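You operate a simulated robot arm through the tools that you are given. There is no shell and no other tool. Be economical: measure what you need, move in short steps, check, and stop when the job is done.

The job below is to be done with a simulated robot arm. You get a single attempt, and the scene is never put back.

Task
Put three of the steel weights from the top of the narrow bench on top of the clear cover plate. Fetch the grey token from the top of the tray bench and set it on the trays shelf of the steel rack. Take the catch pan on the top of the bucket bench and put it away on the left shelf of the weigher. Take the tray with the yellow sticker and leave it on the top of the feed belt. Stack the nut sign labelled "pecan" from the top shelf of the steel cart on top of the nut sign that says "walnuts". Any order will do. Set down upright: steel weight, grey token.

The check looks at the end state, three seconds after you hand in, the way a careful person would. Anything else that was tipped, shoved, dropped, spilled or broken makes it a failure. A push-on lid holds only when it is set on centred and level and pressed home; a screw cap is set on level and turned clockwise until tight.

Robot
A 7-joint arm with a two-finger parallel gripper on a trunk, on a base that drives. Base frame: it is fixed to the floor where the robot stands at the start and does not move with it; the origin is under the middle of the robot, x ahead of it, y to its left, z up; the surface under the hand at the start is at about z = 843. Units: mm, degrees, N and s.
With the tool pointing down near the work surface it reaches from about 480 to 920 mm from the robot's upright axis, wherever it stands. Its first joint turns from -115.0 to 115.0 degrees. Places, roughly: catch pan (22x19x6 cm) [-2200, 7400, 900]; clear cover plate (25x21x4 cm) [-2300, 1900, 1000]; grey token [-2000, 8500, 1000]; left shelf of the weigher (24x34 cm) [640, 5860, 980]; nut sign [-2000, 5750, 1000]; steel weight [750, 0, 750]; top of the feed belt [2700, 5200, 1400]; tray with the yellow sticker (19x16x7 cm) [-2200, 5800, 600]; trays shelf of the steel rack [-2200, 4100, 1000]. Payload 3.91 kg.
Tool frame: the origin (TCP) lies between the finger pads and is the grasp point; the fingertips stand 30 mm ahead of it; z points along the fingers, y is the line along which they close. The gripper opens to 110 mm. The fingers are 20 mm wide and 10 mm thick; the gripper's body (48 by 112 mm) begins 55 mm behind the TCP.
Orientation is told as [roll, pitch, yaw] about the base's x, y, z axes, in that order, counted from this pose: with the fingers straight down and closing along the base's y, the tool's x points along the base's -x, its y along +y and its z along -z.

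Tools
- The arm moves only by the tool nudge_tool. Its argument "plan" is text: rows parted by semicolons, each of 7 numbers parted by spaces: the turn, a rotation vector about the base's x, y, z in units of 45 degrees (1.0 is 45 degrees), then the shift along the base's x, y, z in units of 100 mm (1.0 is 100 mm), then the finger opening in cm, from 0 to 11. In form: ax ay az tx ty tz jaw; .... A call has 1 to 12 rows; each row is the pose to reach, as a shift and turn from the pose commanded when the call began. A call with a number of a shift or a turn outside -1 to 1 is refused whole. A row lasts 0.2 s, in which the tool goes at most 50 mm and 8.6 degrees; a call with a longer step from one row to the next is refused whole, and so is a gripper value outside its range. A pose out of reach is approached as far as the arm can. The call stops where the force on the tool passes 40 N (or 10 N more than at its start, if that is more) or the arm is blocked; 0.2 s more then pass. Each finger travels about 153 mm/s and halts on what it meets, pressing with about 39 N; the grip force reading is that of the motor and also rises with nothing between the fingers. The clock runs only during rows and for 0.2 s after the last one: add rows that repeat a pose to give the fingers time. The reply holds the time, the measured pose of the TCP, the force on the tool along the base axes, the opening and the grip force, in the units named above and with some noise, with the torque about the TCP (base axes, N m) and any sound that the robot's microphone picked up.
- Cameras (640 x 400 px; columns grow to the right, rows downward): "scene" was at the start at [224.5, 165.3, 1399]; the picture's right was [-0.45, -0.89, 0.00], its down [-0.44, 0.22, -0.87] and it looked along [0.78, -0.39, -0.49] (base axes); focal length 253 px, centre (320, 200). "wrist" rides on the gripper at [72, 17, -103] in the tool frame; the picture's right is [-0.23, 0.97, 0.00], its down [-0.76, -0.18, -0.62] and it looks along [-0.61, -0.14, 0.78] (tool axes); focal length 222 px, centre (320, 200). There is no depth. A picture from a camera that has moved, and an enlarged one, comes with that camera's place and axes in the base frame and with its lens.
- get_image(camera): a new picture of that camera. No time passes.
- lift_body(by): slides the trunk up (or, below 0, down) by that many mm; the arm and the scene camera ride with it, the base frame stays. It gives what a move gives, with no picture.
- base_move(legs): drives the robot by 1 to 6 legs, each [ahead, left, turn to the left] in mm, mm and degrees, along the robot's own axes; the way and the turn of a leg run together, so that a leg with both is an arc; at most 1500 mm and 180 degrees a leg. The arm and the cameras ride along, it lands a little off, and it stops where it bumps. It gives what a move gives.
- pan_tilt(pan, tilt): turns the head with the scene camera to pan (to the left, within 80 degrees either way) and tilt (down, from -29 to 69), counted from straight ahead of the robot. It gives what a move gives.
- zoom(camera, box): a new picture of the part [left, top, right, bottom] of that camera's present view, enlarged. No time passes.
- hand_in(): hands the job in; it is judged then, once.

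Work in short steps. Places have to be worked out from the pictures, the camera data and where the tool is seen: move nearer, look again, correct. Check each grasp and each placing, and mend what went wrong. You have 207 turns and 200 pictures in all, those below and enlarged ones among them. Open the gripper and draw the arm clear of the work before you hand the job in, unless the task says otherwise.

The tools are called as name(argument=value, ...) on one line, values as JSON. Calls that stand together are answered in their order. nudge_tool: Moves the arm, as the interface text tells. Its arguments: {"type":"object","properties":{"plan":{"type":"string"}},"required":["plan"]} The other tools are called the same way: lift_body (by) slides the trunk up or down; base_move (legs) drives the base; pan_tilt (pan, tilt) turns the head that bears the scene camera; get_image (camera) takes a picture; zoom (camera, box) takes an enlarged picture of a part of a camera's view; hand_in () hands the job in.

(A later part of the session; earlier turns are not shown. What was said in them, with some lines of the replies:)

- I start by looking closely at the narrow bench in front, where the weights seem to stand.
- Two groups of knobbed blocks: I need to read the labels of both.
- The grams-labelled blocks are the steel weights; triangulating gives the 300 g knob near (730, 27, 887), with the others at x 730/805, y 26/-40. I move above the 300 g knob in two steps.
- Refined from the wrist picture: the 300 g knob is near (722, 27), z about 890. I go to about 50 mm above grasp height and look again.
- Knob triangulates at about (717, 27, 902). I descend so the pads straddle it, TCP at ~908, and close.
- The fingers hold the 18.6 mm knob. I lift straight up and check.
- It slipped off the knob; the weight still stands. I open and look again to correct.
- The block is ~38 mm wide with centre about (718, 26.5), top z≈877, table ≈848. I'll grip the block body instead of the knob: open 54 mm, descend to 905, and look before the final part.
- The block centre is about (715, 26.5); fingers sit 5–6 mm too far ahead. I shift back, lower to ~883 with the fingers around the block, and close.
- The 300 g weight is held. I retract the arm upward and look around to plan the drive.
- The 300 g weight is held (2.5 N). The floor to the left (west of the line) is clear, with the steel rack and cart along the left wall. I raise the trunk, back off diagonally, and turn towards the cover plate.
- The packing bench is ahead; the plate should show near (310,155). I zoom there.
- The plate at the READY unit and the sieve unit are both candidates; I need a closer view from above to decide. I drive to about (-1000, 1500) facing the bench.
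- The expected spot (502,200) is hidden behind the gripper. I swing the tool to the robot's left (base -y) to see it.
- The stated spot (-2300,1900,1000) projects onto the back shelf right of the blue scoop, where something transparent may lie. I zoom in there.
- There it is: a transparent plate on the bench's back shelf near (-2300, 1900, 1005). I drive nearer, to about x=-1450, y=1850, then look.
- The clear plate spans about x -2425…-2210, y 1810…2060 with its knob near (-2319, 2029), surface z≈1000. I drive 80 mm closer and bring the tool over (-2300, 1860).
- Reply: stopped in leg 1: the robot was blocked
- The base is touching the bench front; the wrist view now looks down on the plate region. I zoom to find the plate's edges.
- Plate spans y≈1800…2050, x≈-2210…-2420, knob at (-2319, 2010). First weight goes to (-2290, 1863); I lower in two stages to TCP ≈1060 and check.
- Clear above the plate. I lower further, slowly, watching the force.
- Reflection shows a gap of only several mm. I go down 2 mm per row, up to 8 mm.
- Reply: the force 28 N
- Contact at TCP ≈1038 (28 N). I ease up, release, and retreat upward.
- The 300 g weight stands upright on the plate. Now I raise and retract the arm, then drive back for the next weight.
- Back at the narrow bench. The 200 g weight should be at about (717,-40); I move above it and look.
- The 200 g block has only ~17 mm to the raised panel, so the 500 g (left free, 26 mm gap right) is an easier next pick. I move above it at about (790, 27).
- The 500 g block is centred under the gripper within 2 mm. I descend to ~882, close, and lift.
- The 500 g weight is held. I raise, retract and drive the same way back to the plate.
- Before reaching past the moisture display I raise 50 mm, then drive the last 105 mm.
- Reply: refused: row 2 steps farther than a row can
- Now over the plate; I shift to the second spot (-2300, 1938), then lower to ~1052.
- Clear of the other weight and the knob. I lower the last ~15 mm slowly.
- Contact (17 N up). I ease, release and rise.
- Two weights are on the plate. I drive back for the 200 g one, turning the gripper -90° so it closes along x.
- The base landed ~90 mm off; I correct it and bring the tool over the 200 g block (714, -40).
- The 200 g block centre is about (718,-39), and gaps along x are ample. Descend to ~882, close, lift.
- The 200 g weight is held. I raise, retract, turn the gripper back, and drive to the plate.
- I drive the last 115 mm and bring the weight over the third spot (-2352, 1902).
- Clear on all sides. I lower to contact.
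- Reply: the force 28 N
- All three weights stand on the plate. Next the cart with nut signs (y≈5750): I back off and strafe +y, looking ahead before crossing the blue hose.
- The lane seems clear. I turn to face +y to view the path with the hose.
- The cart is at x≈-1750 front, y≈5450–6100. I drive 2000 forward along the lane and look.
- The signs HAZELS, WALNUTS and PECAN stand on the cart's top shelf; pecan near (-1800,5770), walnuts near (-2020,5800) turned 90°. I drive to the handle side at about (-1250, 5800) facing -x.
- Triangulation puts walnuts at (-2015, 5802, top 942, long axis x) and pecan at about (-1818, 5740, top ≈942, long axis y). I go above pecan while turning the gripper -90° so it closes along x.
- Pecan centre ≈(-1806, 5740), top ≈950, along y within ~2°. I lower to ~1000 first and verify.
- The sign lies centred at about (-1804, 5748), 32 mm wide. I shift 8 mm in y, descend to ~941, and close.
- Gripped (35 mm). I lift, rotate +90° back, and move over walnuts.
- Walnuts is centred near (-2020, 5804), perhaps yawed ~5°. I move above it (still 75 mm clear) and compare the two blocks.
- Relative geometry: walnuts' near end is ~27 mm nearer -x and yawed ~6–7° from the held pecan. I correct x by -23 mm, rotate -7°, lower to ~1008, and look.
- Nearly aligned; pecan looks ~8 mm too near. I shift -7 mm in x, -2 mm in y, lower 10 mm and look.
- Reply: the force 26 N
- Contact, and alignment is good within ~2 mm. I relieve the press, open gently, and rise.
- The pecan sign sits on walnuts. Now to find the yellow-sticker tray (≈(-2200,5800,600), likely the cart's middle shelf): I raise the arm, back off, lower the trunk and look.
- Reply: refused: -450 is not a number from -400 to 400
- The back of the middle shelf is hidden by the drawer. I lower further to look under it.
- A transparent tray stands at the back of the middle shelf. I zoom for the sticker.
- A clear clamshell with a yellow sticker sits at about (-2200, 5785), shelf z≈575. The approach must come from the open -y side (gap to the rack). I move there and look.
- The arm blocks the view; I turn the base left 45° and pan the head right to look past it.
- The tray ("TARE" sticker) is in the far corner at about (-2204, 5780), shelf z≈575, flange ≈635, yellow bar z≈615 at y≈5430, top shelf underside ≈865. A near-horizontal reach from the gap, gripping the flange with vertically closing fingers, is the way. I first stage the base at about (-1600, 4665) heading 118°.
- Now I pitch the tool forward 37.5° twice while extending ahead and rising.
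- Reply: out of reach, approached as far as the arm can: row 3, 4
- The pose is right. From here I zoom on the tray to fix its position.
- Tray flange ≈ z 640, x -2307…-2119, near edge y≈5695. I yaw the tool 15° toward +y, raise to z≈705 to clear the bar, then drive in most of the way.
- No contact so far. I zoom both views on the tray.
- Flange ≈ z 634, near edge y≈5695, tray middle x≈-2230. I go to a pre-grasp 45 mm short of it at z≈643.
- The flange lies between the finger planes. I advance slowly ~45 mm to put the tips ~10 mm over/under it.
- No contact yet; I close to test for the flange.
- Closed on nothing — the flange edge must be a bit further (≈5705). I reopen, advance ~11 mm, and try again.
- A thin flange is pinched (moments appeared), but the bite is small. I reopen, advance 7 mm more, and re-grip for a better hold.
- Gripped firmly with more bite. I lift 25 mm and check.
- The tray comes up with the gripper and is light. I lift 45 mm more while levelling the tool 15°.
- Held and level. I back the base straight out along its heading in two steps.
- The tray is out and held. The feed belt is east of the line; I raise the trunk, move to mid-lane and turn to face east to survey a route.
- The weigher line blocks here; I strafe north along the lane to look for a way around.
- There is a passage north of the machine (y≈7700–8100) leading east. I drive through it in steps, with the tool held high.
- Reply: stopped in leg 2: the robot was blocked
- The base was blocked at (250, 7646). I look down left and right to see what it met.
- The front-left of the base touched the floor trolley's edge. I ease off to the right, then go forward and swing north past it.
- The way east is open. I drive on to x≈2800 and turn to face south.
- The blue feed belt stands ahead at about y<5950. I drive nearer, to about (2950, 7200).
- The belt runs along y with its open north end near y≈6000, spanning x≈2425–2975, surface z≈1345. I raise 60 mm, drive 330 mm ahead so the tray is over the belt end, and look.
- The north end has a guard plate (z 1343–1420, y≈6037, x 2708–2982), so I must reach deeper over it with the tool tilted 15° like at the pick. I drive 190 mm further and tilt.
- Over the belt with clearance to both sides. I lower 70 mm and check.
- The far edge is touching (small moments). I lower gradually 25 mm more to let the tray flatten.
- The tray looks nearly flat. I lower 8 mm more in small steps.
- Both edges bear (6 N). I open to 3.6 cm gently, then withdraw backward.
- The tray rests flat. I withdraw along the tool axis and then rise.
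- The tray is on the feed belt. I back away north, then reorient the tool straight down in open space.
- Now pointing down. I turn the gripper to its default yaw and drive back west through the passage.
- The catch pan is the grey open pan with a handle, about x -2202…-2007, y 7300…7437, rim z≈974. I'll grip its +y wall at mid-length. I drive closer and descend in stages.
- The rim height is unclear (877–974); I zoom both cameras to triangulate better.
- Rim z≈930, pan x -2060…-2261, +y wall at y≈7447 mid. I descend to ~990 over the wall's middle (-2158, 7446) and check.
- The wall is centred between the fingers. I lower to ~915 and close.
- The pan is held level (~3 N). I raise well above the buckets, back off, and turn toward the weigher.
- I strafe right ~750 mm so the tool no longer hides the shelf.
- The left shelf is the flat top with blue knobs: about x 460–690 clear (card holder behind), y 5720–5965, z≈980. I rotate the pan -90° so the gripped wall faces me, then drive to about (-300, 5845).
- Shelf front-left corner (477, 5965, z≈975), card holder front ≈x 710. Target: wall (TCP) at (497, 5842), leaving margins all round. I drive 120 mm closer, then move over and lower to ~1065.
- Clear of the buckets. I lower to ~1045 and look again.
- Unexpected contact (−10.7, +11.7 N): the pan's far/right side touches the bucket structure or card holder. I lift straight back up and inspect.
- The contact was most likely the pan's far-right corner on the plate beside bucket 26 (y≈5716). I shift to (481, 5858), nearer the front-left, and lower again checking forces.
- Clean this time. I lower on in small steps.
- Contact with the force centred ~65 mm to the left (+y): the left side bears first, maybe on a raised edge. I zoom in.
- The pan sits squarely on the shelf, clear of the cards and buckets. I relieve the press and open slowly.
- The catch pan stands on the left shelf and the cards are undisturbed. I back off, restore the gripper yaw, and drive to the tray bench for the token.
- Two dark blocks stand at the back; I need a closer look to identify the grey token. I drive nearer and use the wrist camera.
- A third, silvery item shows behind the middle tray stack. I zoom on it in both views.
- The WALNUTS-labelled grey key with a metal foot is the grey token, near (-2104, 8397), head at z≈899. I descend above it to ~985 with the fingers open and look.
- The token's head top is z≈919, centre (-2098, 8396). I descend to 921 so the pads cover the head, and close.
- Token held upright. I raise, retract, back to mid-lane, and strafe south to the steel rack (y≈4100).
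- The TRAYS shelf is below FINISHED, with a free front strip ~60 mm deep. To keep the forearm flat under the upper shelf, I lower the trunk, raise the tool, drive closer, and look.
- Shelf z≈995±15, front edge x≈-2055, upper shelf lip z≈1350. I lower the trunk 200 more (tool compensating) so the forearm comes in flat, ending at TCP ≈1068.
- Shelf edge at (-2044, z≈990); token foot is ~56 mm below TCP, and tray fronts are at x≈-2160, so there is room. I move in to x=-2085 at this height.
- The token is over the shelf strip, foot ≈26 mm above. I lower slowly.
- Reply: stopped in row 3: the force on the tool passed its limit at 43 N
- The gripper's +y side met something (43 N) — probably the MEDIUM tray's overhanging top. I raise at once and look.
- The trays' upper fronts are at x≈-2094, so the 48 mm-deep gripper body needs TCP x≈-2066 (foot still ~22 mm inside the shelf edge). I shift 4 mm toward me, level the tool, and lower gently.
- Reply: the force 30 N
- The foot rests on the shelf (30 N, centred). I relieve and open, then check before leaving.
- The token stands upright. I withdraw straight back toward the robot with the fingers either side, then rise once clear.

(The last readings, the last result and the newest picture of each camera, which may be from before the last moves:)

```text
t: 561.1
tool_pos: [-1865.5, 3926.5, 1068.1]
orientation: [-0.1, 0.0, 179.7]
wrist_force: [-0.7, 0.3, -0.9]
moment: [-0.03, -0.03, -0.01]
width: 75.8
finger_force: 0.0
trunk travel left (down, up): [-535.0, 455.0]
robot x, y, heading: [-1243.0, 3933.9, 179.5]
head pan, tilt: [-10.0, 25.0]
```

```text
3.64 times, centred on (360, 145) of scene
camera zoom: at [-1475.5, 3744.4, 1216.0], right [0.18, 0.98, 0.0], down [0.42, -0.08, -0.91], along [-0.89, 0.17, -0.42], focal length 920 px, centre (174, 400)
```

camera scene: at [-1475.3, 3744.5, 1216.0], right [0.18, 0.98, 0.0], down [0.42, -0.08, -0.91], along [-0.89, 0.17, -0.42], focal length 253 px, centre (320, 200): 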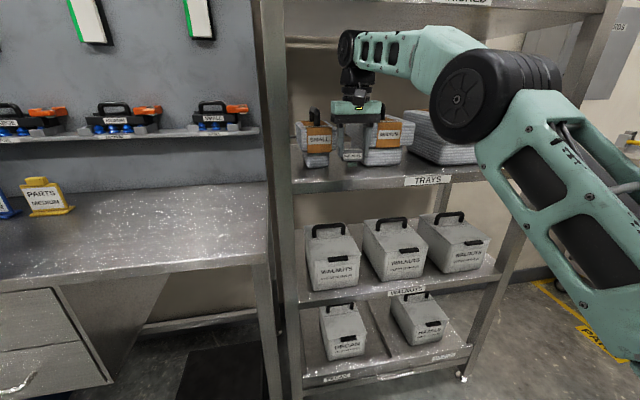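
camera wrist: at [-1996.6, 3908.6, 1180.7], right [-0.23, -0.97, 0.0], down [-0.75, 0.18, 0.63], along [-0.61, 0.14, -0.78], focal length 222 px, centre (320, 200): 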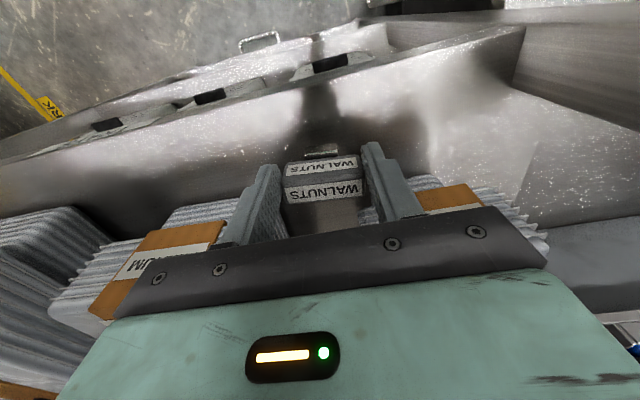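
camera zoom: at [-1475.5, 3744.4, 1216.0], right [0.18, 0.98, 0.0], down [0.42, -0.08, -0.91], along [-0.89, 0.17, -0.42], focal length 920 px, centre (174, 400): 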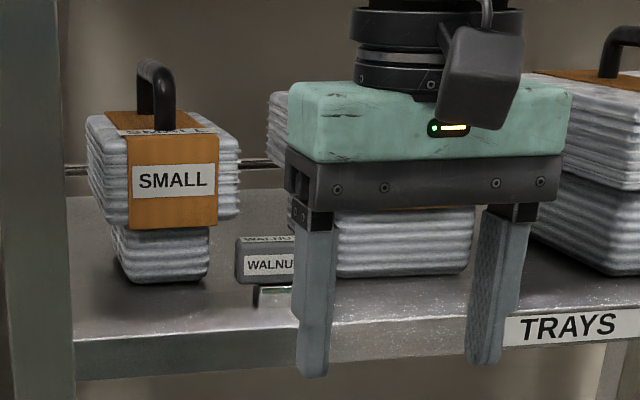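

Token stays upright on the trays shelf. I back the robot off and take a final look.

base_move(legs=[[-300, 0, 0]])

zoom(camera="scene", box=[250, 80, 450, 220])

```text
t: 563.1
tool_pos: [-1560.8, 3922.2, 1067.6]
orientation: [-0.1, -0.1, 179.8]
wrist_force: [-0.6, 0.5, 0.2]
moment: [0.01, 0.0, -0.02]
width: 76.0
finger_force: 0.0
trunk travel left (down, up): [-535.0, 455.0]
robot x, y, heading: [-938.6, 3928.4, 179.7]
head pan, tilt: [-10.0, 25.0]
```

```text
2.86 times, centred on (350, 150) of scene
camera zoom: at [-1170.2, 3741.3, 1216.1], right [0.18, 0.98, 0.0], down [0.42, -0.08, -0.91], along [-0.89, 0.16, -0.42], focal length 722 px, centre (234, 343)
```

zoom: 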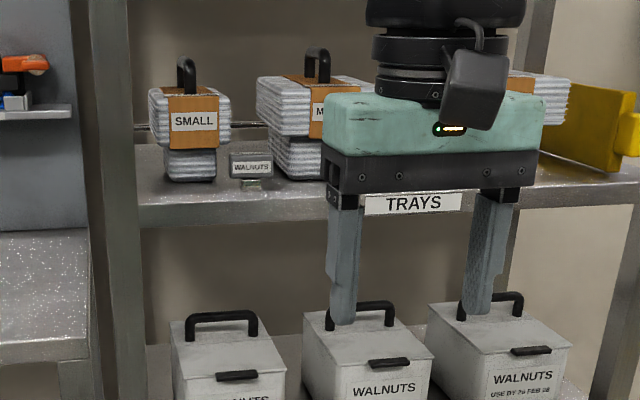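

All five parts look complete, the gripper is empty and open, and the arm is clear. I hand in.

hand_in()

```text
The job is handed in.
```

I finished and handed in all five parts. Each item was checked in place in the pictures, and the gripper is open and clear of the work.

- **Weights:** the 300 g, 500 g and 200 g steel weights stand upright on the clear cover plate.
- **Token:** I took the grey block labelled "WALNUTS" to be the grey token; it stands upright on the trays shelf of the rack.
- **Catch pan:** it sits flat on the left shelf of the weigher.
- **Tray:** the tray with the yellow sticker ("TARE") lies flat on the feed belt.
- **Sign:** "pecan" is stacked on "walnuts".

There were four unplanned contacts:

- **Floor trolley:** the base bumped it lightly. I did not check afterwards whether it had shifted.
- **Cover-plate bench:** the base also touched its front edge, and nothing visibly moved.
- **Weigher:** the pan met part of the weigher before I shifted it. The cards there stayed upright.
- **Rack trays:** the gripper pressed on the "MEDIUM" tray stack before I moved it. The stack looked unmoved.
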